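You operate a simulated robot arm through the tools that you are given. There is no shell and no other tool. Be economical: measure what you need, move in short steps, check, and stop when the job is done.

The job below is to be done with a simulated robot arm. You get a single attempt, and the scene is never put back.

TASK
Fit the blue board in the fixture case and screw the lid down.
Fine: both screws tight with the orange driver, driver back in its holder; the other board stays in the tray.

The check looks at the end state, three seconds after you hand in, the way a careful person would. Anything else that was tipped, shoved, dropped, spilled or broken makes it a failure. Lids that push on must go on centred and level and be pressed home; caps that screw on are set level and turned clockwise until they are tight.

THE ROBOT
A 6-joint arm with a two-finger parallel gripper, fixed in place. Base frame: the origin is at the foot of the arm, x ahead of it, y to its left, z up; the work surface is at about z = 754. Lengths are in mm, angles in degrees, forces in N, time in s.
With the tool pointing down near the work surface it reaches from about 260 to 680 mm from the base axis. Its first joint turns from -66.0 to 66.0 degrees. Payload 2.9 kg.
The tool frame sits at the grasp point between the pads (the TCP): z along the fingers, y along the line on which they close. The tips reach 30 mm beyond it. Largest opening 110 mm; finger width 20, thickness 10; the body of the gripper, 48 by 112 mm, starts 55 mm behind the TCP.
Orientation is that of the tool frame in the base frame, as a unit quaternion [x, y, z, w]. With the fingers straight down and closing along the base's y, the tool's x points along the base's -x, its y along +y and its z along -z.

THE INTERFACE
- The arm moves only by the tool arm_command. Its argument "series" is a list of rows, each an object of numbers (a shift or turn left out is 0, a gripper value left out holds the last): "rx", "ry", "rz": the turn, a rotation vector about the tool's x, y, z in degrees; "tx", "ty", "tz": the shift along the tool's x, y, z in mm; "hand": the gripper command, from -1 (fully open) to 1 (shut), values between in proportion. In form: [{"rx": .., "ry": .., "rz": .., "tx": .., "ty": .., "tz": .., "hand": ..}, ...]. A call has 1 to 8 rows; each row is the pose to reach, as a shift and turn from the pose commanded when the call began, along the tool's axes at that moment. Rows are played at 5 a second. More than 50 mm and 8.6 degrees between two rows, or a gripper value outside its range, and nothing of the call is played. Where a pose cannot be reached the arm comes as near as it can. A force on the tool above 40 N (or 10 N above the force at the start of the call, whichever is more), or a blocked arm, ends the call early, and 0.2 s more pass. The fingers move at their own pace (about 108 mm/s each) and stop on an object; they squeeze with about 27 N. The grip force told is the motor's: it shows also when the fingers shut on nothing. Time passes only in rows, and 0.2 s behind the last, so rows that repeat a pose let the fingers close. The reply holds the time, the measured pose of the TCP, the force on the tool along the base axes, the opening and the grip force, in the units named above and with some noise, and new pictures: "show" is both (left out), scene, wrist or none.
- Cameras (640 x 400 px; columns grow to the right, rows downward): "scene" is fixed at [79.4, 434.7, 1390.1]; the picture's right is [-0.74, -0.68, 0.00], its down [-0.37, 0.40, -0.84] and it looks along [0.57, -0.62, -0.54] (base axes); focal length 348 px, centre (320, 200). "wrist" rides on the gripper at [-36, 0, -57] in the tool frame; the picture's right is [0.00, -1.00, 0.00], its down [0.97, 0.00, -0.24] and it looks along [0.24, 0.00, 0.97] (tool axes); focal length 218 px, centre (320, 200). There is no depth. A picture from a camera that has moved, and an enlarged one, comes with that camera's place and axes in the base frame and with its lens.
- enlarge(camera, box): a new picture of the part [left, top, right, bottom] of that camera's present view, enlarged. No time passes.
- job_done(): hands the job in; it is judged then, once.

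Go step by step. Nothing tells you positions but the pictures and the camera data: compare them with the known pose of the tool, close in by small moves and look again before you grip or let go. The budget is 120 turns and 150 pictures, counting those below and the enlarged ones. Unless the task says otherwise, let go and move clear before handing in, and close with one line.

The tools are called after "Call:" by a JSON object that holds its "method" and its "body". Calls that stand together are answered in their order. arm_command: Moves the arm, as the interface text tells. Its arguments: {"type":"object","properties":{"series":{"type":"array"},"show":{"type":"string","enum":["both","scene","wrist","none"]}},"required":["series"]} The other tools are called the same way: enlarge (camera, box) takes an enlarged picture of a part of a camera's view; job_done () hands the job in.

At the start:

```text
t: 0.0
tool_pos: [383.8, -92.0, 1047.0]
orientation: [-0.001, 1.0, 0.0, 0.0]
contact_force: [-0.3, 0.2, -0.5]
opening: 110.0
grasp_force: 0.1
```

scene: 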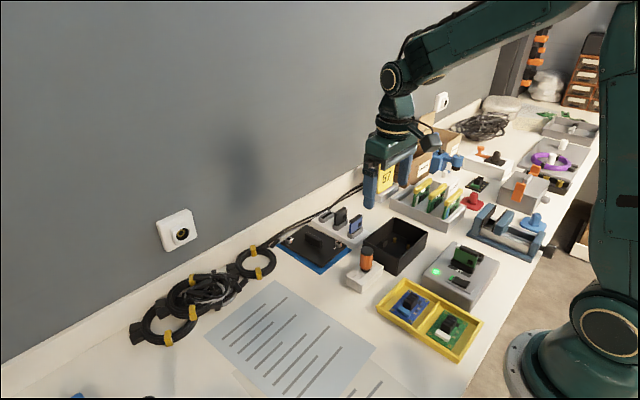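
wrist: 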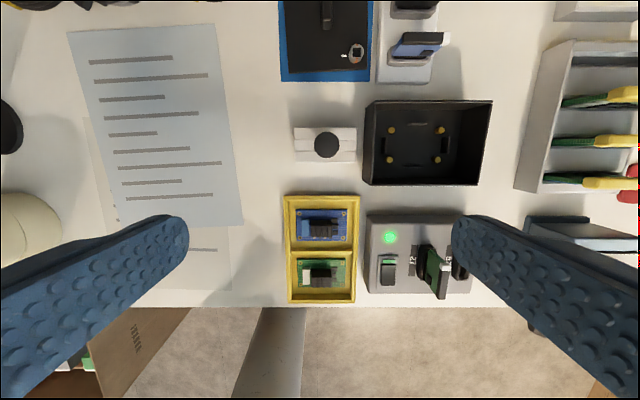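

I see a tray with a blue and a green board, a black open case, a lid (maybe the black plate on the blue mat), and the orange driver in its holder. I'll take closer looks first.

Call:
{"method": "enlarge", "body": {"camera": "scene", "box": [260, 180, 420, 280]}}

Call:
{"method": "enlarge", "body": {"camera": "scene", "box": [340, 230, 516, 340]}}

Call:
{"method": "enlarge", "body": {"camera": "wrist", "box": [270, 0, 510, 150]}}

Call:
{"method": "enlarge", "body": {"camera": "wrist", "box": [270, 90, 510, 310]}}

```text
4.00 times, centred on (340, 230) of scene
camera zoom: at [79.4, 434.7, 1390.1], right [-0.74, -0.68, 0.0], down [-0.37, 0.4, -0.84], along [0.57, -0.62, -0.54], focal length 1390 px, centre (240, 80)
```

zoom: 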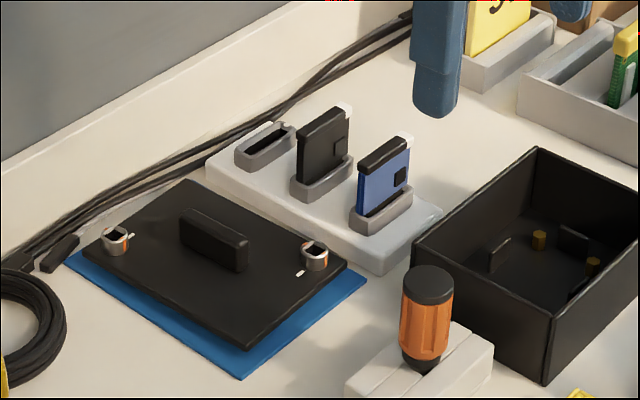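

```text
3.64 times, centred on (428, 285) of scene
camera zoom: at [79.4, 434.7, 1390.1], right [-0.74, -0.68, 0.0], down [-0.37, 0.4, -0.84], along [0.57, -0.62, -0.54], focal length 1264 px, centre (-73, -109)
```

zoom: 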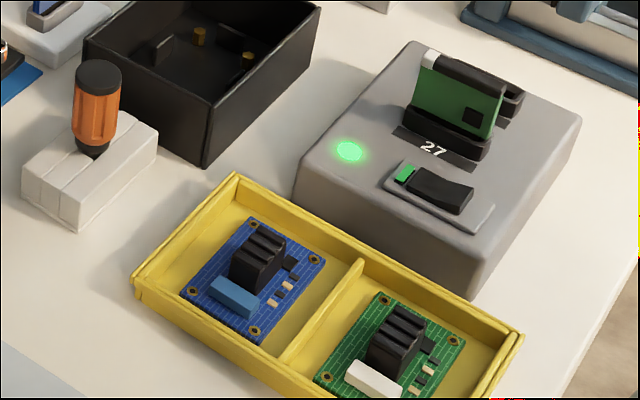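

```text
2.67 times, centred on (390, 75) of wrist
camera zoom: at [419.1, -92.0, 1103.2], right [0.0, -1.0, 0.0], down [-0.97, 0.0, 0.24], along [-0.24, 0.0, -0.97], focal length 582 px, centre (133, 533)
```

zoom: 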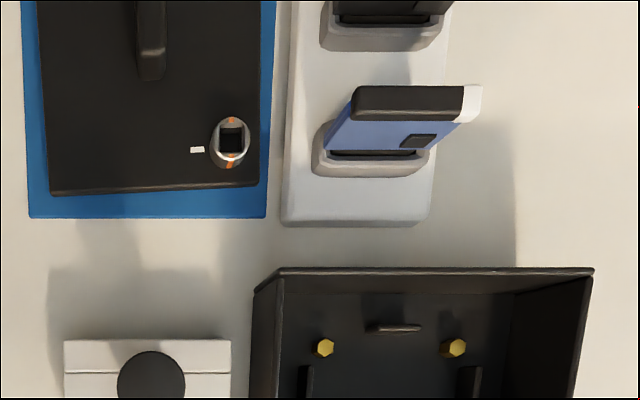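

```text
1.82 times, centred on (390, 200) of wrist
camera zoom: at [419.1, -92.0, 1103.2], right [0.0, -1.0, 0.0], down [-0.97, 0.0, 0.24], along [-0.24, 0.0, -0.97], focal length 397 px, centre (193, 200)
```

zoom: 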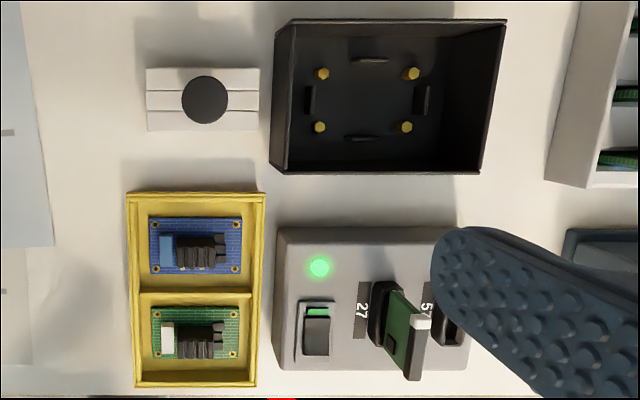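

The blue board sits around (292, −94). I'll move over the tray for a closer look.

Call:
{"method": "arm_command", "body": {"series": [{"tx": 28, "tz": 40}, {"tx": 56, "tz": 80}, {"tx": 84, "tz": 120}, {"tx": 90, "ty": -2, "tz": 150}, {"tx": 90, "ty": -2, "tz": 150}], "show": "wrist"}}

```text
t: 1.2
tool_pos: [291.6, -94.0, 895.9]
orientation: [0.001, 1.0, 0.0, 0.0]
contact_force: [0.6, -0.2, -0.3]
opening: 110.2
grasp_force: 0.0
camera wrist: at [327.9, -93.8, 952.6], right [0.0, -1.0, 0.0], down [-0.97, 0.0, 0.24], along [-0.24, 0.0, -0.97], focal length 218 px, centre (320, 200)
```

wrist: 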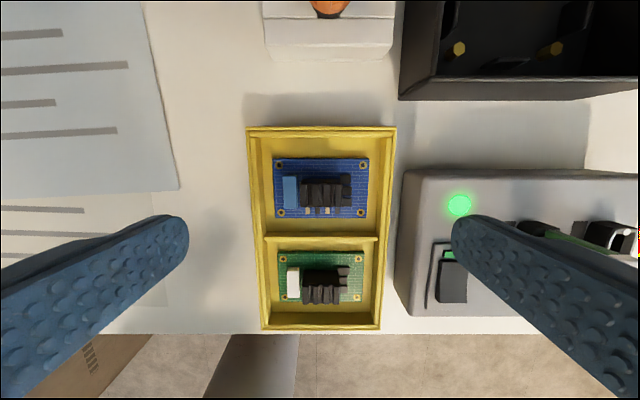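

Call:
{"method": "enlarge", "body": {"camera": "wrist", "box": [240, 120, 400, 240]}}

Call:
{"method": "enlarge", "body": {"camera": "scene", "box": [370, 270, 490, 360]}}

```text
3.33 times, centred on (320, 180) of wrist
camera zoom: at [327.9, -93.8, 952.6], right [0.0, -1.0, 0.0], down [-0.97, 0.0, 0.24], along [-0.24, 0.0, -0.97], focal length 728 px, centre (320, 267)
```

zoom: 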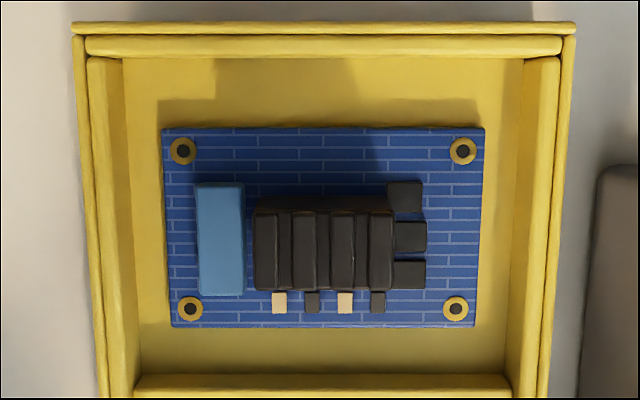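

```text
4.44 times, centred on (430, 315) of scene
camera zoom: at [79.4, 434.7, 1390.1], right [-0.74, -0.68, 0.0], down [-0.37, 0.4, -0.84], along [0.57, -0.62, -0.54], focal length 1544 px, centre (-169, -311)
```

zoom: 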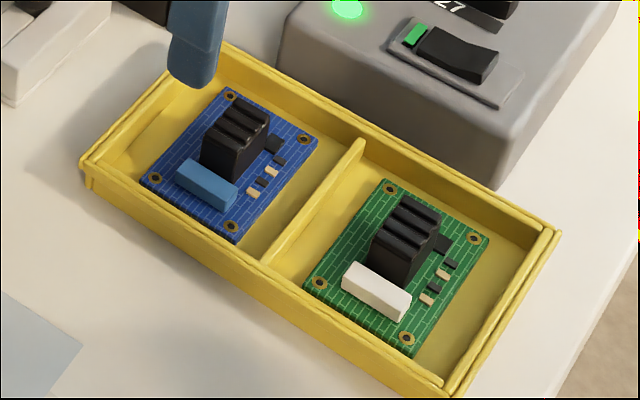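

The board is about 84×54 mm, with a tall block in the middle that I can grip across x. Before picking it up I'll look into the case.

Call:
{"method": "arm_command", "body": {"series": [{"tx": -20, "ty": -20, "tz": -35}, {"tx": -45, "ty": -50, "tz": -54}, {"tx": -75, "ty": -80, "tz": -54}, {"tx": -105, "ty": -110, "tz": -54}, {"tx": -128, "ty": -140, "tz": -54}, {"tx": -128, "ty": -140, "tz": -54}], "show": "wrist"}}

Call:
{"method": "enlarge", "body": {"camera": "wrist", "box": [200, 80, 440, 260]}}

Call:
{"method": "enlarge", "body": {"camera": "scene", "box": [350, 205, 438, 265]}}

```text
t: 2.6
tool_pos: [422.3, -234.5, 949.6]
orientation: [0.001, 1.0, 0.0, 0.001]
contact_force: [0.6, -0.2, 0.2]
opening: 109.9
grasp_force: 0.1
camera wrist: at [458.2, -234.3, 1006.9], right [0.0, -1.0, 0.0], down [-0.97, 0.0, 0.24], along [-0.24, 0.0, -0.97], focal length 218 px, centre (320, 200)
```

wrist: 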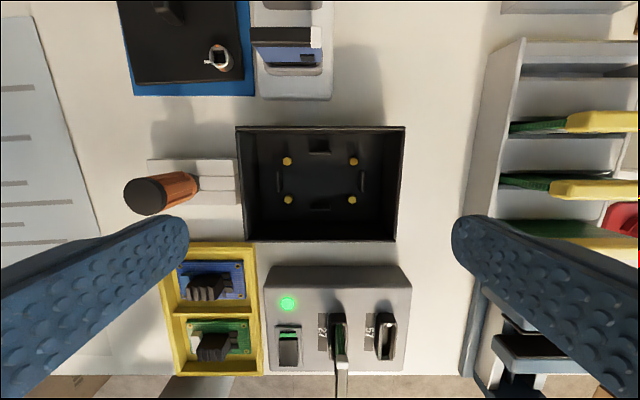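

```text
2.22 times, centred on (320, 170) of wrist
camera zoom: at [458.2, -234.3, 1006.9], right [0.0, -1.0, 0.0], down [-0.97, 0.0, 0.24], along [-0.24, 0.0, -0.97], focal length 485 px, centre (320, 267)
```

zoom: 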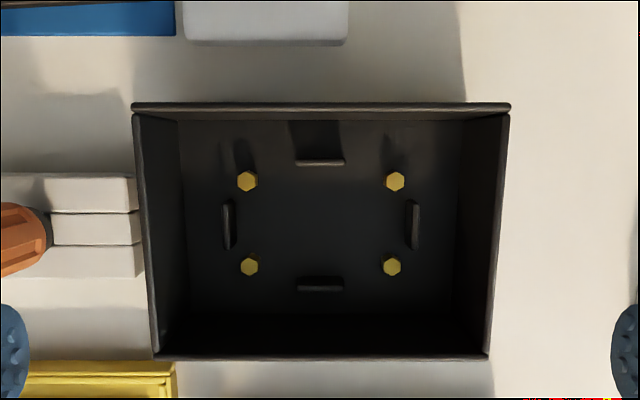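

```text
6.67 times, centred on (394, 235) of scene
camera zoom: at [79.4, 434.6, 1390.1], right [-0.74, -0.68, 0.0], down [-0.37, 0.4, -0.84], along [0.57, -0.62, -0.54], focal length 2316 px, centre (-173, -33)
```

zoom: 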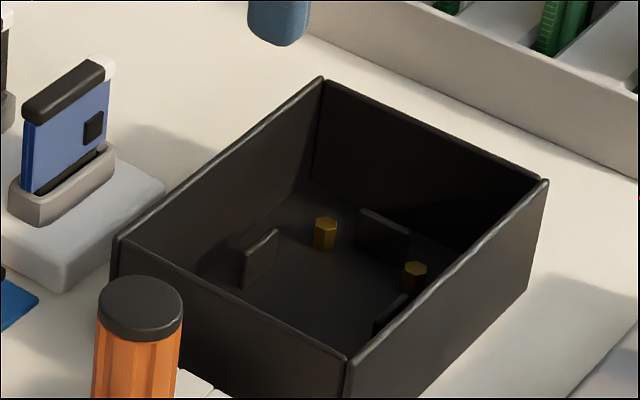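

The case is symmetric, with its standoff centre near (420, −235). Next I'll go back above the board while turning the gripper 90°.

Call:
{"method": "arm_command", "body": {"series": [{"tx": 16, "ty": 17, "rz": -8.5}, {"tx": 33, "ty": 35, "rz": -17}, {"tx": 50, "ty": 52, "rz": -25.5}, {"tx": 66, "ty": 70, "rz": -34}, {"tx": 83, "ty": 87, "rz": -42.5}, {"tx": 100, "ty": 105, "rz": -51}, {"tx": 116, "ty": 122, "rz": -59.5}, {"tx": 132.5, "ty": 140, "rz": -68}], "show": "none"}}

Call:
{"method": "arm_command", "body": {"series": [{"rz": -8, "tz": 20}, {"rz": -16, "tz": 40}, {"rz": -22, "tz": 60}, {"rz": -22, "tz": 60, "hand": 0.3}, {"rz": -22, "tz": 60, "hand": 0.3}], "show": "both"}}

```text
t: 4.4
tool_pos: [289.6, -95.4, 949.7]
orientation: [-0.56, 0.828, 0.0, 0.0]
contact_force: [1.2, -0.6, -0.5]
opening: 109.8
grasp_force: 0.0
```

```text
t: 5.6
tool_pos: [287.6, -94.2, 889.0]
orientation: [0.708, -0.706, 0.0, 0.001]
contact_force: [-0.1, 0.1, -0.1]
opening: 38.5
grasp_force: 0.2
camera wrist: at [287.7, -58.5, 945.9], right [1.0, 0.0, 0.0], down [0.0, -0.97, 0.24], along [0.0, -0.24, -0.97], focal length 218 px, centre (320, 200)
```

scene: 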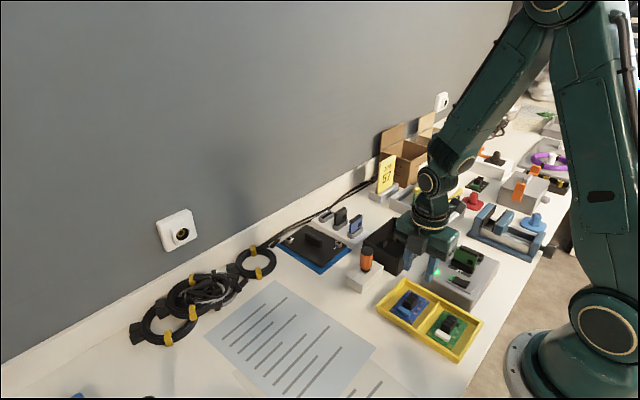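
wrist: 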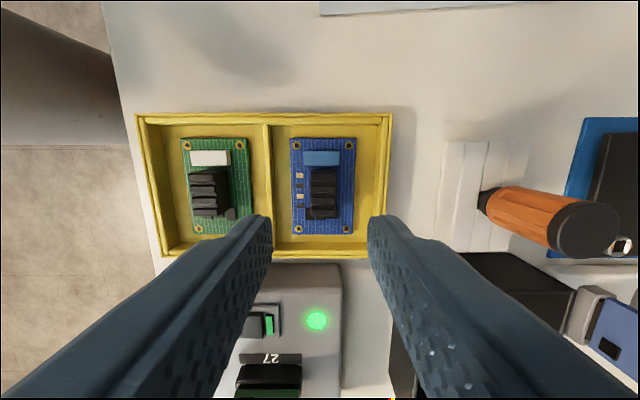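

Call:
{"method": "enlarge", "body": {"camera": "wrist", "box": [240, 120, 400, 240]}}

Call:
{"method": "arm_command", "body": {"series": [{"tz": 10}, {"tz": 30}, {"tz": 50}, {"tz": 50}], "show": "wrist"}}

```text
3.33 times, centred on (320, 180) of wrist
camera zoom: at [287.7, -58.5, 945.9], right [1.0, 0.0, 0.0], down [0.0, -0.97, 0.24], along [0.0, -0.24, -0.97], focal length 728 px, centre (320, 267)
```

zoom: 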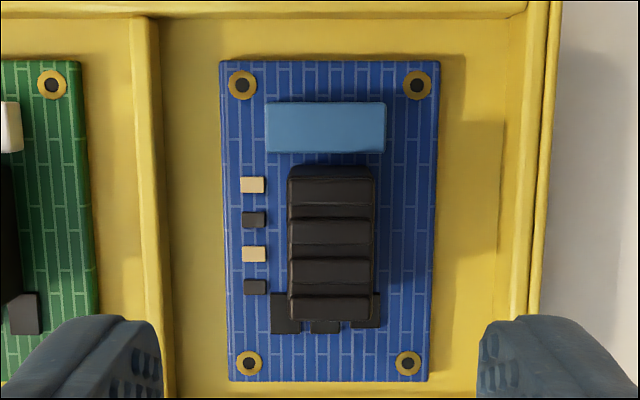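

```text
t: 6.6
tool_pos: [287.4, -95.4, 839.2]
orientation: [-0.707, 0.707, 0.0, 0.0]
contact_force: [0.7, 0.2, -0.1]
opening: 38.5
grasp_force: 0.0
camera wrist: at [287.8, -58.6, 896.0], right [1.0, 0.0, 0.0], down [0.0, -0.97, 0.24], along [0.0, -0.24, -0.97], focal length 218 px, centre (320, 200)
```

wrist: 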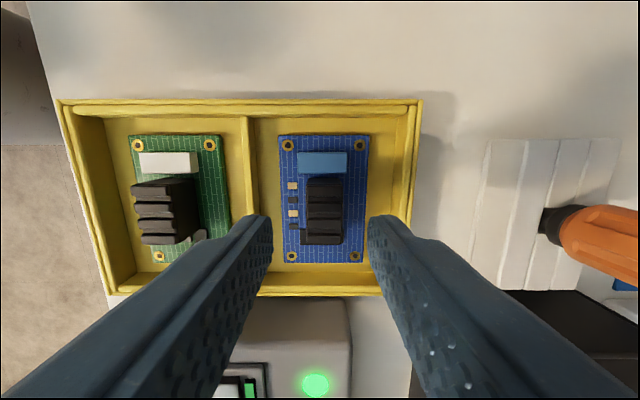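

Centre is (289.9, −94.8). I'll shift 2 mm in x and go down beside the block.

Call:
{"method": "arm_command", "body": {"series": [{"ty": -2.2}, {"ty": -2.2, "tz": 20}, {"ty": -2.2, "tz": 35}, {"ty": -2.2, "tz": 42}, {"ty": -2.2, "tz": 42}], "show": "both"}}

Call:
{"method": "enlarge", "body": {"camera": "scene", "box": [370, 240, 490, 360]}}

Call:
{"method": "enlarge", "body": {"camera": "wrist", "box": [220, 130, 420, 280]}}

```text
t: 7.8
tool_pos: [289.7, -93.8, 799.8]
orientation: [0.707, -0.707, 0.0, 0.0]
contact_force: [0.3, -0.1, 0.1]
opening: 38.4
grasp_force: 0.1
camera wrist: at [290.4, -57.7, 856.4], right [1.0, 0.0, 0.0], down [0.0, -0.97, 0.24], along [0.0, -0.24, -0.97], focal length 218 px, centre (320, 200)
```

scene: 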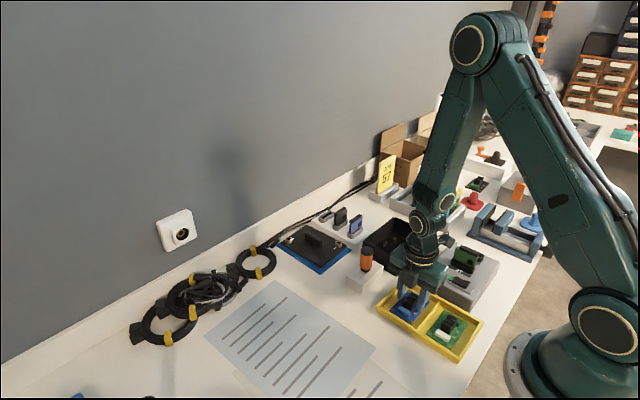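
wrist: 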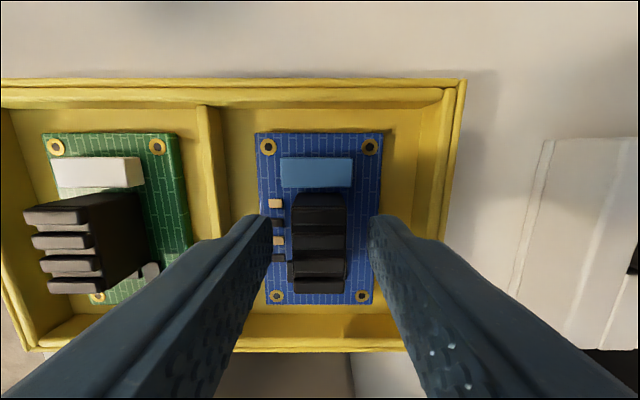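

```text
3.33 times, centred on (430, 300) of scene
camera zoom: at [79.4, 434.7, 1390.1], right [-0.74, -0.68, 0.0], down [-0.37, 0.4, -0.84], along [0.57, -0.62, -0.54], focal length 1158 px, centre (-47, -133)
```

zoom: 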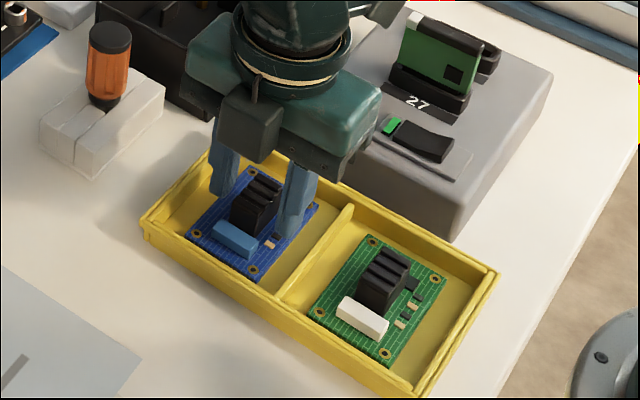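

```text
2.67 times, centred on (320, 205) of wrist
camera zoom: at [290.4, -57.7, 856.4], right [1.0, 0.0, 0.0], down [0.0, -0.97, 0.24], along [0.0, -0.24, -0.97], focal length 582 px, centre (320, 187)
```

zoom: 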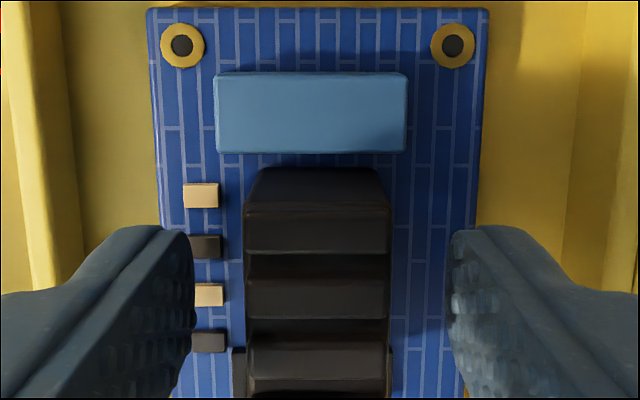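

Call:
{"method": "arm_command", "body": {"series": [{"tz": 1.5, "hand": 0.6}, {"tz": 1.5, "hand": 1}, {"tz": 1.5, "hand": 1}, {"tz": 1.5, "hand": 1}], "show": "none"}}

Call:
{"method": "arm_command", "body": {"series": [{"tz": -4}, {"tz": -15}, {"tz": -40}, {"tz": -70}, {"tz": -100}, {"tz": -100}], "show": "both"}}

Call:
{"method": "enlarge", "body": {"camera": "scene", "box": [360, 200, 480, 290]}}

Call:
{"method": "enlarge", "body": {"camera": "wrist", "box": [220, 130, 420, 330]}}

```text
t: 8.8
tool_pos: [290.2, -93.9, 799.7]
orientation: [-0.707, 0.707, 0.0, 0.0]
contact_force: [-1.5, 1.1, 6.4]
opening: 19.4
grasp_force: 27.1
```

```text
t: 10.2
tool_pos: [288.7, -93.5, 898.0]
orientation: [-0.707, 0.707, 0.0, 0.001]
contact_force: [0.2, 0.0, -1.0]
opening: 19.0
grasp_force: 27.1
camera wrist: at [290.1, -57.4, 954.5], right [1.0, 0.0, 0.0], down [0.0, -0.97, 0.24], along [0.0, -0.24, -0.97], focal length 218 px, centre (320, 200)
```

scene: 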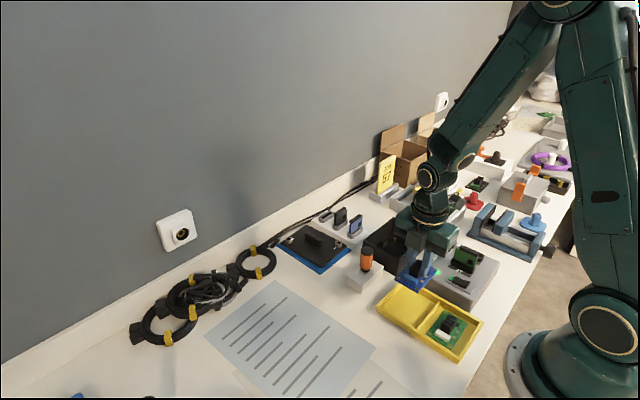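
wrist: 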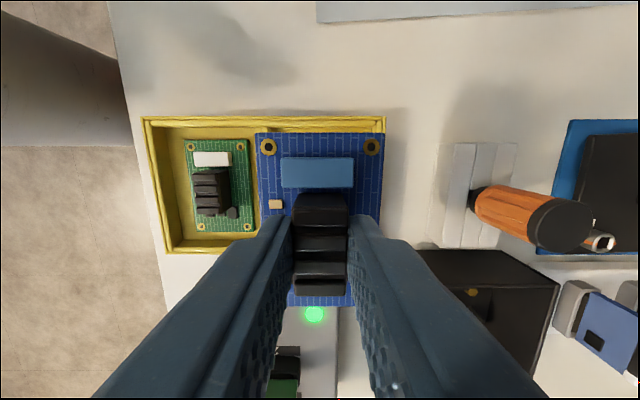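

```text
4.44 times, centred on (420, 245) of scene
camera zoom: at [79.4, 434.7, 1390.1], right [-0.74, -0.68, 0.0], down [-0.37, 0.4, -0.84], along [0.57, -0.62, -0.54], focal length 1544 px, centre (-124, 0)
```

zoom: 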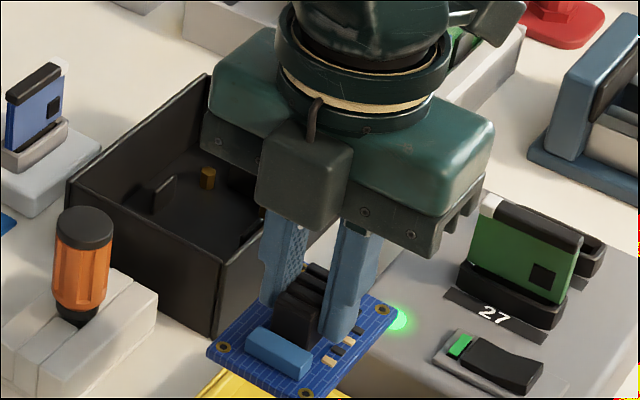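

```text
2.00 times, centred on (320, 230) of wrist
camera zoom: at [290.1, -57.4, 954.5], right [1.0, 0.0, 0.0], down [0.0, -0.97, 0.24], along [0.0, -0.24, -0.97], focal length 436 px, centre (320, 140)
```

zoom: 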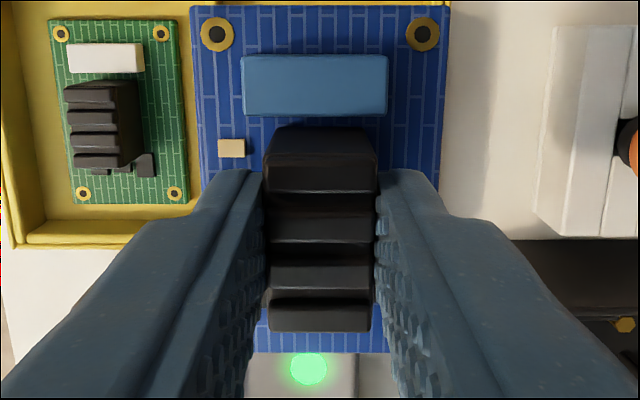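

The board is held level, centred to about 1 mm in y. I'll pass beyond the case to re-measure the standoffs with the wrist camera.

Call:
{"method": "arm_command", "body": {"series": [{"tx": 30, "ty": -20, "tz": -10}, {"tx": 70, "ty": -45, "tz": -20}, {"tx": 110, "ty": -70, "tz": -20}, {"tx": 150, "ty": -95, "tz": -20}, {"tx": 190, "ty": -115, "tz": -20}, {"tx": 230, "ty": -130, "tz": -20}, {"tx": 236, "ty": -130, "tz": -20}], "show": "wrist"}}

Call:
{"method": "enlarge", "body": {"camera": "wrist", "box": [220, 0, 420, 150]}}

```text
t: 11.8
tool_pos: [420.5, -331.3, 915.4]
orientation: [-0.707, 0.707, 0.0, -0.001]
contact_force: [-0.7, -0.5, -0.2]
opening: 18.8
grasp_force: 27.5
camera wrist: at [420.5, -294.8, 972.8], right [1.0, 0.0, 0.0], down [0.0, -0.97, 0.24], along [0.0, -0.24, -0.97], focal length 218 px, centre (320, 200)
```

wrist: 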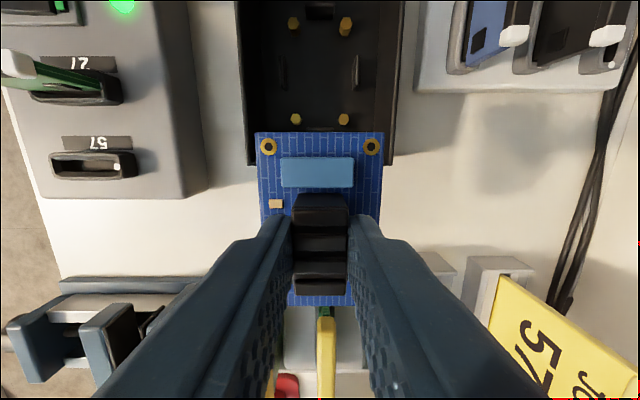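

```text
2.67 times, centred on (320, 75) of wrist
camera zoom: at [420.5, -294.8, 972.8], right [1.0, 0.0, 0.0], down [0.0, -0.97, 0.24], along [0.0, -0.24, -0.97], focal length 582 px, centre (320, 533)
```

zoom: 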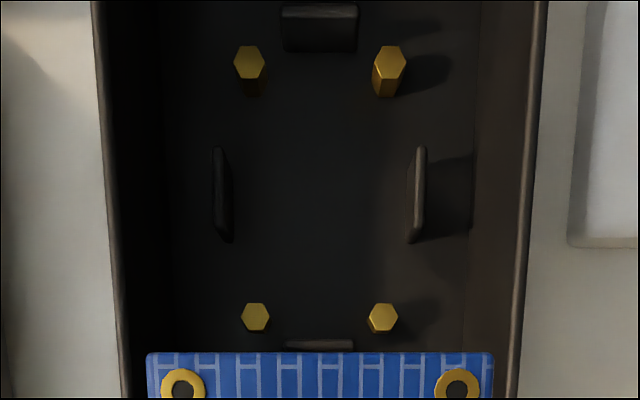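

Standoff centre confirmed at (420.1, −234.7), tops at about z 764.5. I'll move over and lower to just above the guides.

Call:
{"method": "arm_command", "body": {"series": [{"tx": -40, "ty": 0.4}, {"tx": -80, "ty": 0.4}, {"tx": -97.4, "ty": 0.4}, {"tx": -97.4, "ty": 0.4, "tz": 30}, {"tx": -97.4, "ty": 0.4, "tz": 65}, {"tx": -97.4, "ty": 0.4, "tz": 85}, {"tx": -97.4, "ty": 0.4, "tz": 85}], "show": "both"}}

Call:
{"method": "enlarge", "body": {"camera": "scene", "box": [340, 190, 460, 280]}}

Call:
{"method": "enlarge", "body": {"camera": "wrist", "box": [220, 50, 420, 330]}}

```text
t: 13.4
tool_pos: [417.3, -231.8, 830.0]
orientation: [0.707, -0.707, 0.001, 0.0]
contact_force: [-0.9, 0.3, 0.0]
opening: 18.9
grasp_force: 26.8
camera wrist: at [418.2, -196.6, 887.1], right [1.0, 0.0, 0.0], down [0.0, -0.97, 0.24], along [0.0, -0.24, -0.97], focal length 218 px, centre (320, 200)
```

scene: 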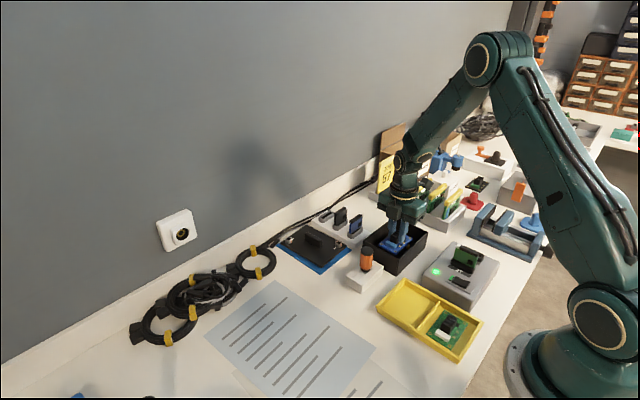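
wrist: 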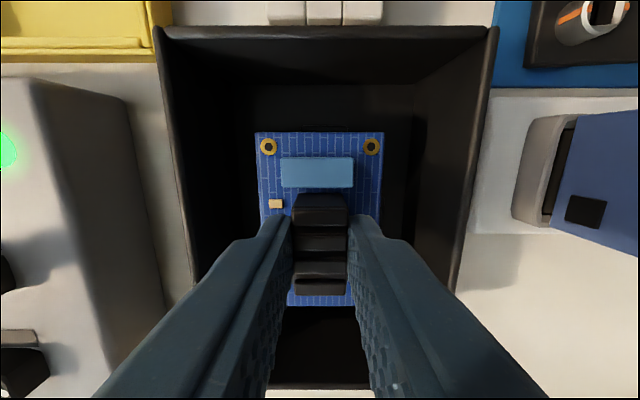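

```text
4.44 times, centred on (400, 235) of scene
camera zoom: at [79.4, 434.7, 1390.1], right [-0.74, -0.68, 0.0], down [-0.37, 0.4, -0.84], along [0.57, -0.62, -0.54], focal length 1544 px, centre (-36, 44)
```

zoom: 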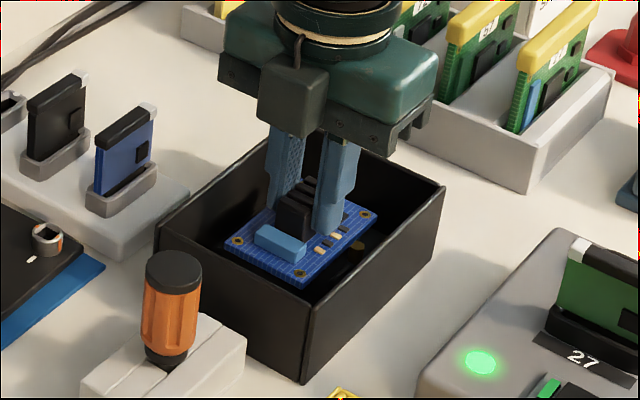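

```text
1.43 times, centred on (320, 190) of wrist
camera zoom: at [418.2, -196.6, 887.1], right [1.0, 0.0, 0.0], down [0.0, -0.97, 0.24], along [0.0, -0.24, -0.97], focal length 312 px, centre (320, 214)
```

zoom: 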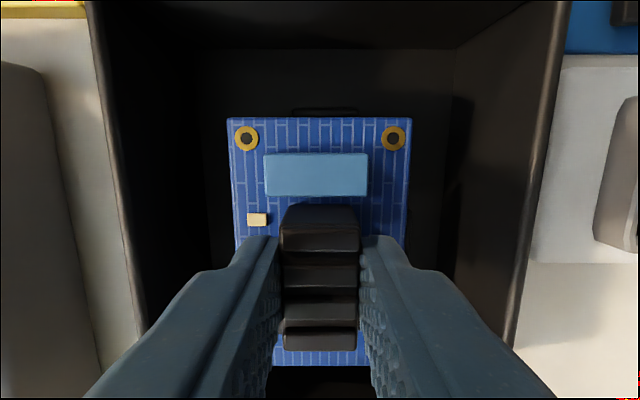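

Call:
{"method": "arm_command", "body": {"series": [{"tx": 0.8, "ty": -2}, {"tx": 0.8, "ty": -2, "tz": 8}, {"tx": 0.8, "ty": -2, "tz": 12}, {"tx": 0.8, "ty": -2, "tz": 12}, {"tx": 0.8, "ty": -2, "tz": 12}], "show": "wrist"}}

Call:
{"method": "enlarge", "body": {"camera": "wrist", "box": [220, 100, 420, 320]}}

Call:
{"method": "enlarge", "body": {"camera": "scene", "box": [365, 215, 445, 275]}}

```text
t: 14.6
tool_pos: [422.0, -234.6, 818.8]
orientation: [0.707, -0.707, 0.0, 0.0]
contact_force: [0.2, -0.2, -0.1]
opening: 19.2
grasp_force: 27.1
camera wrist: at [421.7, -197.9, 875.6], right [1.0, 0.0, 0.0], down [0.0, -0.97, 0.24], along [0.0, -0.24, -0.97], focal length 218 px, centre (320, 200)
```

wrist: 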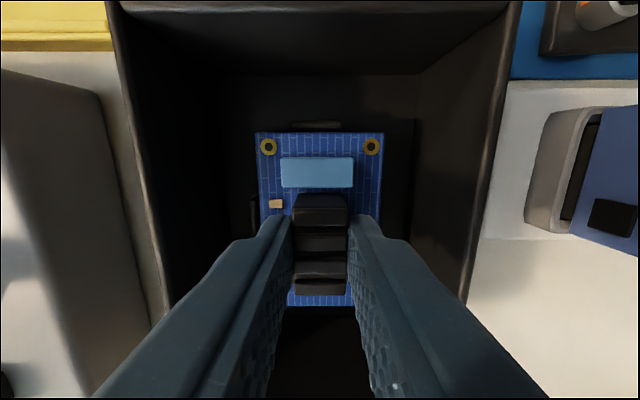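

```text
1.82 times, centred on (320, 210) of wrist
camera zoom: at [421.7, -197.9, 875.6], right [1.0, 0.0, 0.0], down [0.0, -0.97, 0.24], along [0.0, -0.24, -0.97], focal length 397 px, centre (320, 182)
```

zoom: 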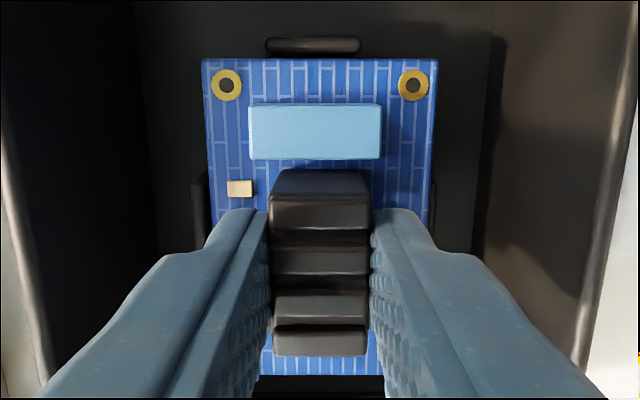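

```text
6.67 times, centred on (405, 245) of scene
camera zoom: at [79.4, 434.7, 1390.1], right [-0.74, -0.68, 0.0], down [-0.37, 0.4, -0.84], along [0.57, -0.62, -0.54], focal length 2316 px, centre (-247, -100)
```

zoom: 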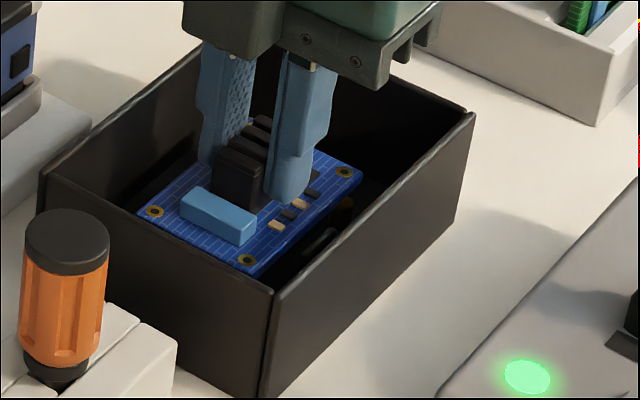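

Call:
{"method": "arm_command", "body": {"series": [{"tx": -0.4, "ty": 1.6}, {"tx": -0.4, "ty": 1.6}, {"tx": -0.4, "ty": 1.6, "tz": 3}, {"tx": -0.4, "ty": 1.6, "tz": 3}], "show": "wrist"}}

Call:
{"method": "enlarge", "body": {"camera": "wrist", "box": [240, 100, 400, 220]}}

```text
t: 15.6
tool_pos: [419.9, -233.6, 816.1]
orientation: [-0.707, 0.707, -0.001, 0.0]
contact_force: [1.4, -1.0, -0.8]
opening: 19.0
grasp_force: 26.7
camera wrist: at [420.3, -197.5, 872.6], right [1.0, 0.0, 0.0], down [0.0, -0.97, 0.24], along [0.0, -0.24, -0.97], focal length 218 px, centre (320, 200)
```

wrist: 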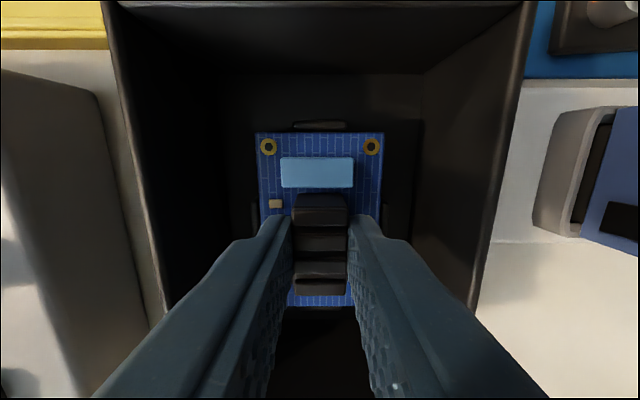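

```text
3.33 times, centred on (320, 160) of wrist
camera zoom: at [420.3, -197.5, 872.6], right [1.0, 0.0, 0.0], down [0.0, -0.97, 0.24], along [0.0, -0.24, -0.97], focal length 728 px, centre (320, 333)
```

zoom: 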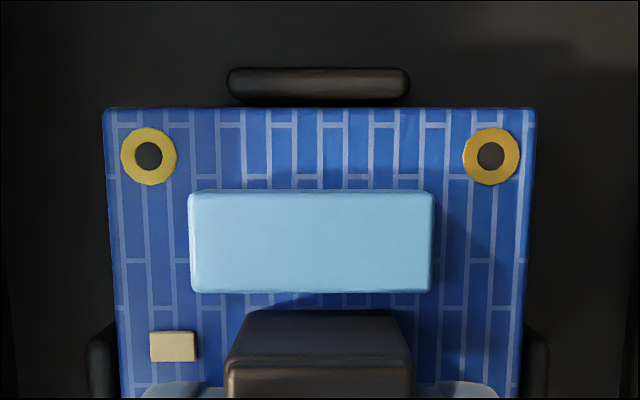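

The board is centred between the guides, so I'll lower it onto the standoffs.

Call:
{"method": "arm_command", "body": {"series": [{"tz": 3}, {"tz": 6}, {"tz": 8}, {"tz": 9}, {"tz": 9}], "show": "wrist"}}

Call:
{"method": "enlarge", "body": {"camera": "scene", "box": [365, 215, 445, 275]}}

```text
t: 16.8
tool_pos: [420.8, -234.7, 808.8]
orientation: [-0.707, 0.707, -0.002, 0.001]
contact_force: [-6.8, 1.4, 22.6]
opening: 19.1
grasp_force: 27.2
camera wrist: at [421.0, -197.5, 865.7], right [1.0, 0.0, 0.0], down [0.0, -0.97, 0.24], along [0.0, -0.24, -0.97], focal length 218 px, centre (320, 200)
```

wrist: 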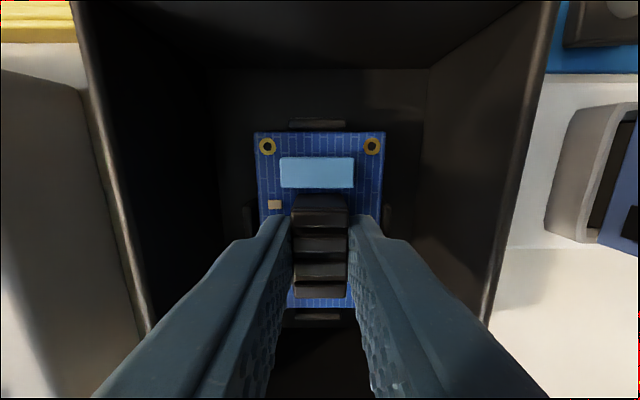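

```text
6.67 times, centred on (405, 245) of scene
camera zoom: at [79.0, 434.9, 1390.1], right [-0.74, -0.68, 0.0], down [-0.37, 0.4, -0.84], along [0.57, -0.62, -0.54], focal length 2316 px, centre (-247, -100)
```

zoom: 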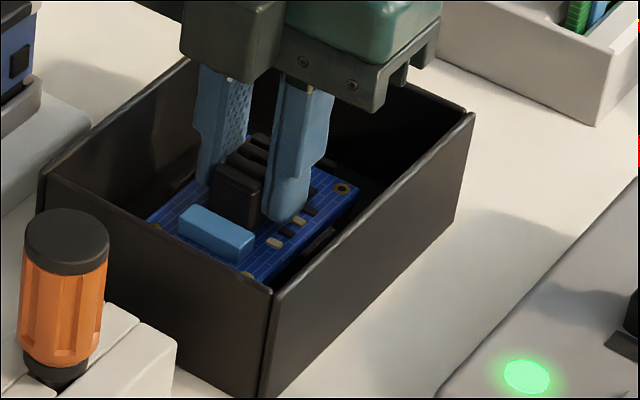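

Call:
{"method": "enlarge", "body": {"camera": "wrist", "box": [240, 100, 400, 220]}}

Call:
{"method": "enlarge", "body": {"camera": "wrist", "box": [240, 200, 400, 340]}}

```text
3.33 times, centred on (320, 160) of wrist
camera zoom: at [421.0, -197.5, 865.7], right [1.0, 0.0, 0.0], down [0.0, -0.97, 0.24], along [0.0, -0.24, -0.97], focal length 728 px, centre (320, 333)
```

zoom: 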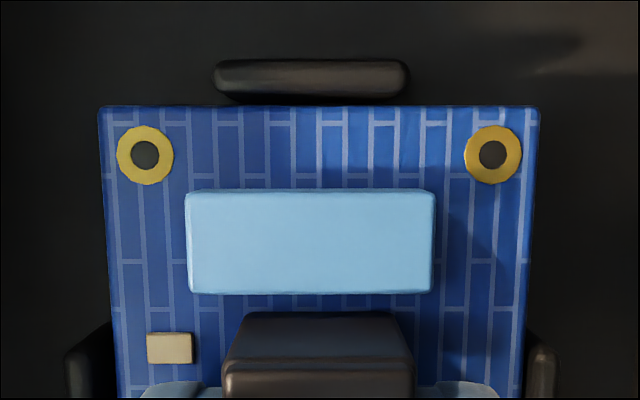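

```text
2.86 times, centred on (320, 270) of wrist
camera zoom: at [421.0, -197.5, 865.7], right [1.0, 0.0, 0.0], down [0.0, -0.97, 0.24], along [0.0, -0.24, -0.97], focal length 624 px, centre (320, 0)
```

zoom: 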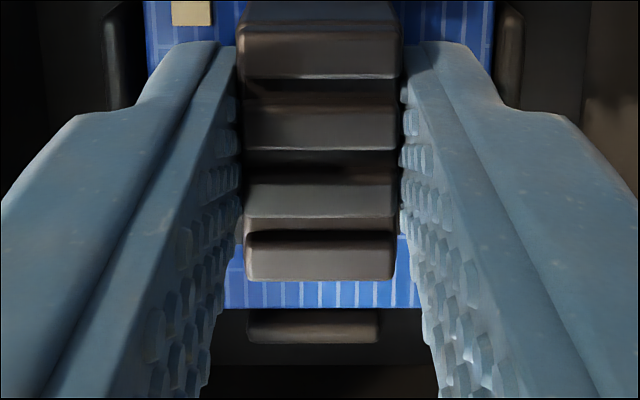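

The board caught slightly on the +x guide. I'll raise it, shift −1 mm in x and try again.

Call:
{"method": "arm_command", "body": {"series": [{"tz": -3}, {"tz": -3, "ty": 1}, {"tz": -3, "ty": 1}, {"tz": -3, "ty": 1}], "show": "wrist"}}

Call:
{"method": "enlarge", "body": {"camera": "wrist", "box": [240, 100, 400, 220]}}

```text
t: 17.8
tool_pos: [419.0, -233.4, 810.7]
orientation: [-0.707, 0.707, 0.0, 0.0]
contact_force: [0.4, 0.3, -1.1]
opening: 19.3
grasp_force: 26.8
camera wrist: at [419.8, -196.9, 868.1], right [1.0, 0.0, 0.0], down [0.0, -0.97, 0.24], along [0.0, -0.24, -0.97], focal length 218 px, centre (320, 200)
```

wrist: 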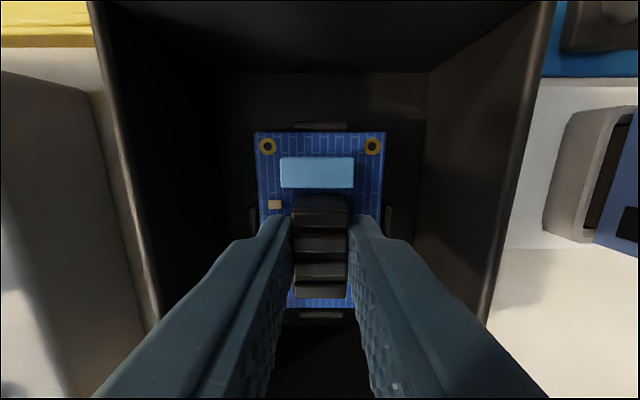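

```text
3.33 times, centred on (320, 160) of wrist
camera zoom: at [419.8, -196.9, 868.1], right [1.0, 0.0, 0.0], down [0.0, -0.97, 0.24], along [0.0, -0.24, -0.97], focal length 728 px, centre (320, 333)
```

zoom: 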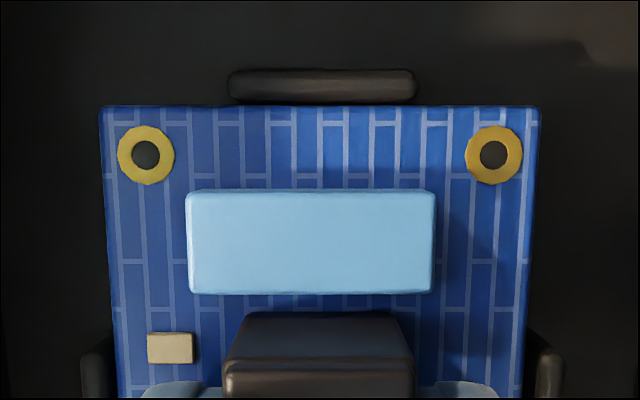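

Call:
{"method": "arm_command", "body": {"series": [{"tx": 0.5, "ty": -0.3}, {"tx": 0.5, "ty": -0.3, "tz": 3}, {"tx": 0.5, "ty": -0.3, "tz": 6}, {"tx": 0.5, "ty": -0.3, "tz": 9}, {"tx": 0.5, "ty": -0.3, "tz": 9}], "show": "wrist"}}

Call:
{"method": "enlarge", "body": {"camera": "wrist", "box": [240, 100, 400, 220]}}

Call:
{"method": "enlarge", "body": {"camera": "scene", "box": [365, 215, 445, 275]}}

```text
t: 19.0
tool_pos: [419.8, -234.6, 804.0]
orientation: [-0.706, 0.708, -0.003, -0.001]
contact_force: [-8.1, 0.0, 37.6]
opening: 19.0
grasp_force: 26.9
camera wrist: at [420.4, -197.5, 860.6], right [1.0, 0.0, 0.0], down [0.0, -0.97, 0.24], along [0.0, -0.24, -0.97], focal length 218 px, centre (320, 200)
```

wrist: 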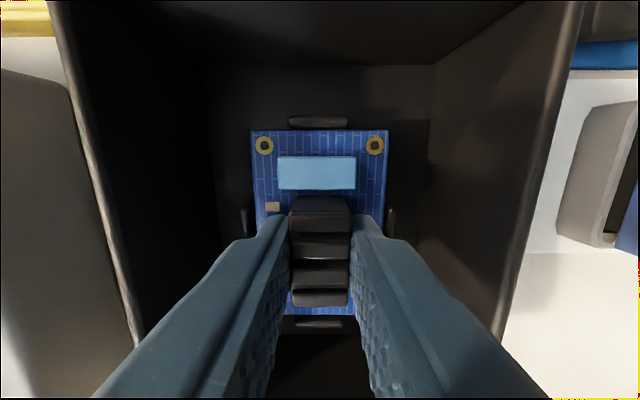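

```text
3.33 times, centred on (320, 160) of wrist
camera zoom: at [420.4, -197.5, 860.6], right [1.0, 0.0, 0.0], down [0.0, -0.97, 0.24], along [0.0, -0.24, -0.97], focal length 728 px, centre (320, 333)
```

zoom: 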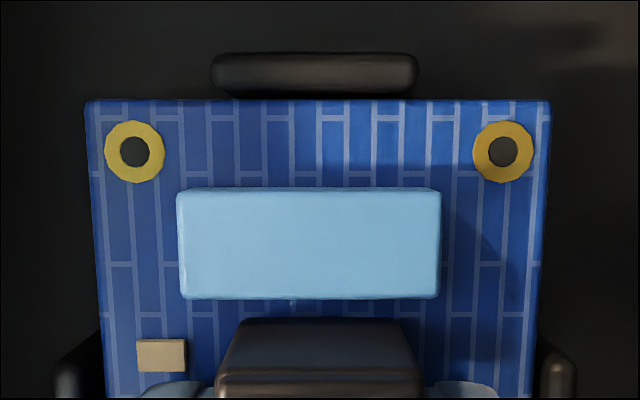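

```text
6.67 times, centred on (405, 245) of scene
camera zoom: at [78.8, 434.9, 1390.1], right [-0.74, -0.68, 0.0], down [-0.37, 0.4, -0.84], along [0.57, -0.62, -0.54], focal length 2316 px, centre (-247, -100)
```

zoom: 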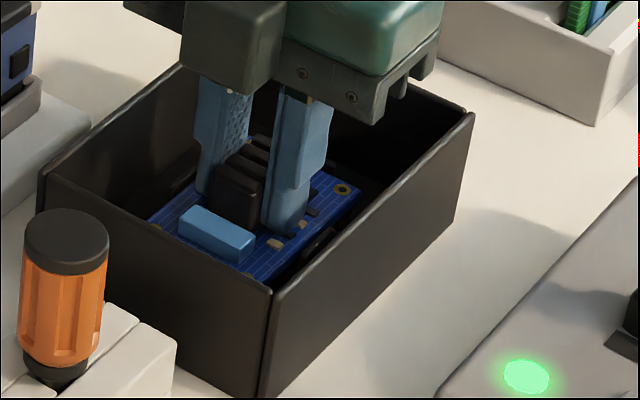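

The board rests between the guides and is stopped by the standoffs. I'll relieve the pressure, open a little, lift away and check how it sits.

Call:
{"method": "arm_command", "body": {"series": [{"tz": -2}, {"tz": -2, "hand": 0.6}, {"tz": -3, "hand": 0.52}, {"tz": -5, "hand": 0.5}, {"tz": -15, "hand": 0.5}, {"tz": -40, "hand": 0.5}, {"tz": -85, "hand": 0.5}, {"tz": -85, "hand": 0.5}], "show": "wrist"}}

Call:
{"method": "enlarge", "body": {"camera": "wrist", "box": [240, 110, 400, 230]}}

Call:
{"method": "enlarge", "body": {"camera": "scene", "box": [365, 215, 445, 275]}}

```text
t: 20.8
tool_pos: [421.8, -234.3, 886.0]
orientation: [-0.707, 0.707, 0.0, -0.001]
contact_force: [-0.7, -0.5, 1.0]
opening: 27.3
grasp_force: 0.1
camera wrist: at [421.6, -198.3, 942.6], right [1.0, 0.0, 0.0], down [0.0, -0.97, 0.24], along [0.0, -0.24, -0.97], focal length 218 px, centre (320, 200)
```

wrist: 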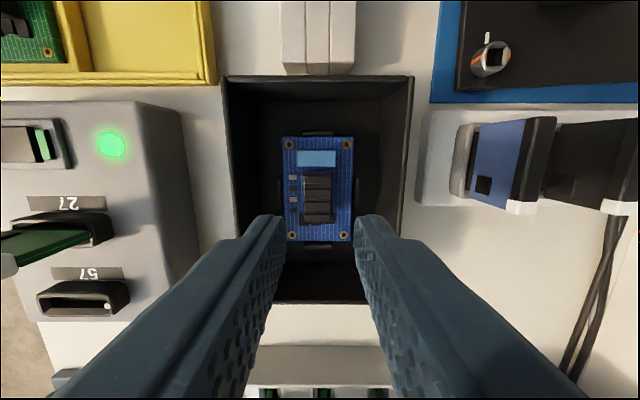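

```text
3.33 times, centred on (320, 170) of wrist
camera zoom: at [421.6, -198.3, 942.6], right [1.0, 0.0, 0.0], down [0.0, -0.97, 0.24], along [0.0, -0.24, -0.97], focal length 728 px, centre (320, 300)
```

zoom: 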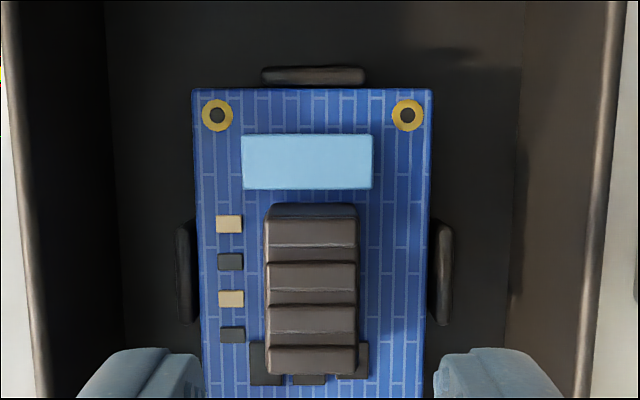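

```text
6.67 times, centred on (405, 245) of scene
camera zoom: at [79.4, 434.7, 1390.1], right [-0.74, -0.68, 0.0], down [-0.37, 0.4, -0.84], along [0.57, -0.62, -0.54], focal length 2316 px, centre (-247, -100)
```

zoom: 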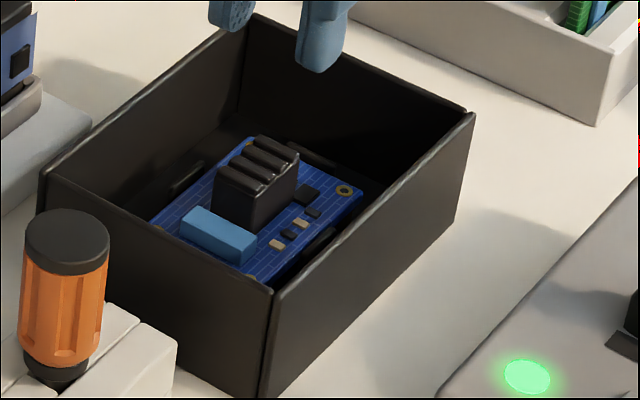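

The board looks seated and centred. Now I'll move to the lid, whose long axis lies along x, and turn the gripper back to close along y.

Call:
{"method": "enlarge", "body": {"camera": "wrist", "box": [260, 120, 380, 260]}}

Call:
{"method": "arm_command", "body": {"series": [{"tz": -40}, {"tz": -55, "tx": -15, "ty": -20, "rz": 8.5}, {"tz": -60, "tx": -35, "ty": -48, "rz": 17}, {"tz": -60, "tx": -53, "ty": -75, "rz": 25.5}, {"tz": -60, "tx": -72, "ty": -102, "rz": 34}, {"tz": -60, "tx": -90, "ty": -130, "rz": 42.5}, {"tz": -60, "tx": -108, "ty": -155, "rz": 51}, {"tz": -60, "tx": -127, "ty": -170, "rz": 59.5}], "show": "none"}}

Call:
{"method": "arm_command", "body": {"series": [{"rz": 8.5, "hand": 0}, {"rz": 17}, {"rz": 25.5}, {"rz": 30.5}, {"rz": 30.5}], "show": "both"}}

```text
2.86 times, centred on (320, 190) of wrist
camera zoom: at [421.6, -198.3, 942.6], right [1.0, 0.0, 0.0], down [0.0, -0.97, 0.24], along [0.0, -0.24, -0.97], focal length 624 px, centre (320, 229)
```

zoom: 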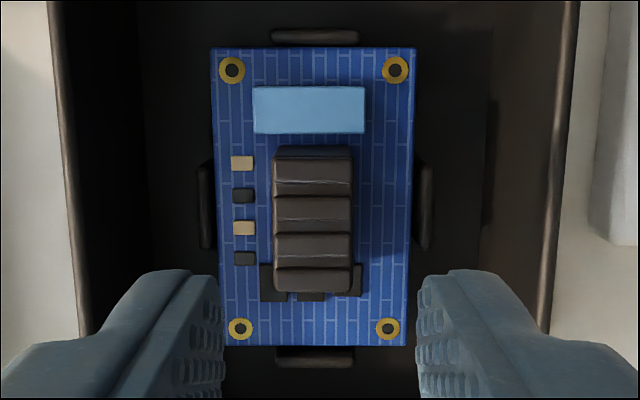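

```text
t: 22.6
tool_pos: [588.5, -104.6, 946.8]
orientation: [-0.262, 0.965, 0.001, 0.0]
contact_force: [-0.3, -0.3, -0.4]
opening: 27.5
grasp_force: 0.0
```

```text
t: 23.8
tool_pos: [589.6, -106.2, 947.0]
orientation: [0.001, 1.0, 0.0, 0.0]
contact_force: [0.5, 0.2, -1.4]
opening: 55.0
grasp_force: 0.1
camera wrist: at [626.4, -105.8, 1003.7], right [0.0, -1.0, 0.0], down [-0.97, 0.0, 0.24], along [-0.24, 0.0, -0.97], focal length 218 px, centre (320, 200)
```

scene: 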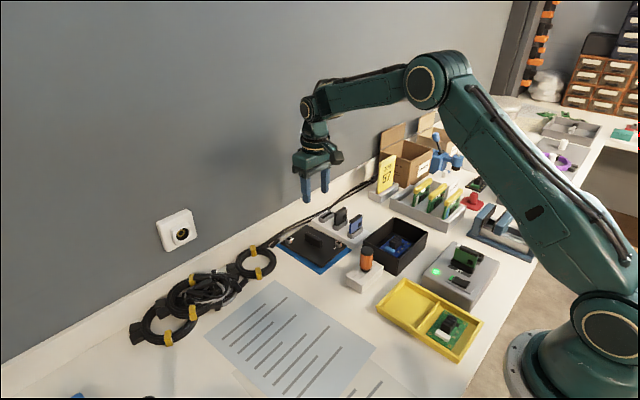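
wrist: 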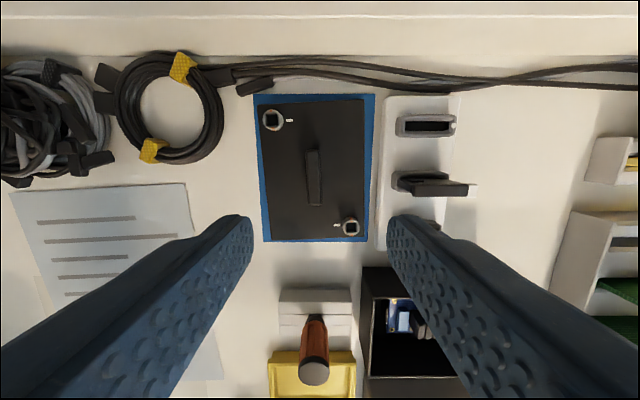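

Call:
{"method": "enlarge", "body": {"camera": "wrist", "box": [240, 85, 400, 250]}}

Call:
{"method": "enlarge", "body": {"camera": "scene", "box": [270, 215, 360, 280]}}

```text
2.42 times, centred on (320, 168) of wrist
camera zoom: at [626.4, -105.8, 1003.7], right [0.0, -1.0, 0.0], down [-0.97, 0.0, 0.24], along [-0.24, 0.0, -0.97], focal length 529 px, centre (320, 279)
```

zoom: 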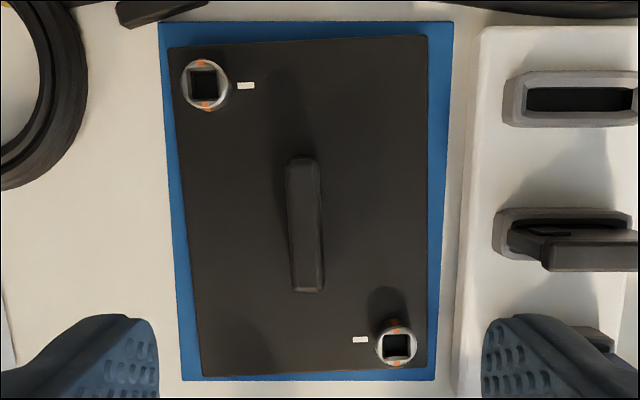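

```text
6.15 times, centred on (315, 248) of scene
camera zoom: at [79.4, 434.7, 1390.1], right [-0.74, -0.68, 0.0], down [-0.37, 0.4, -0.84], along [0.57, -0.62, -0.54], focal length 2138 px, centre (351, -92)
```

zoom: 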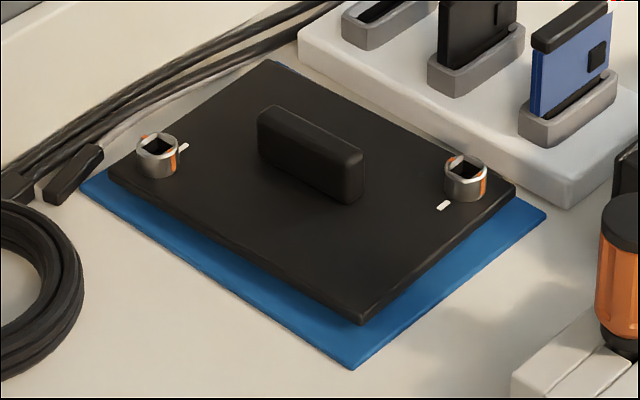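

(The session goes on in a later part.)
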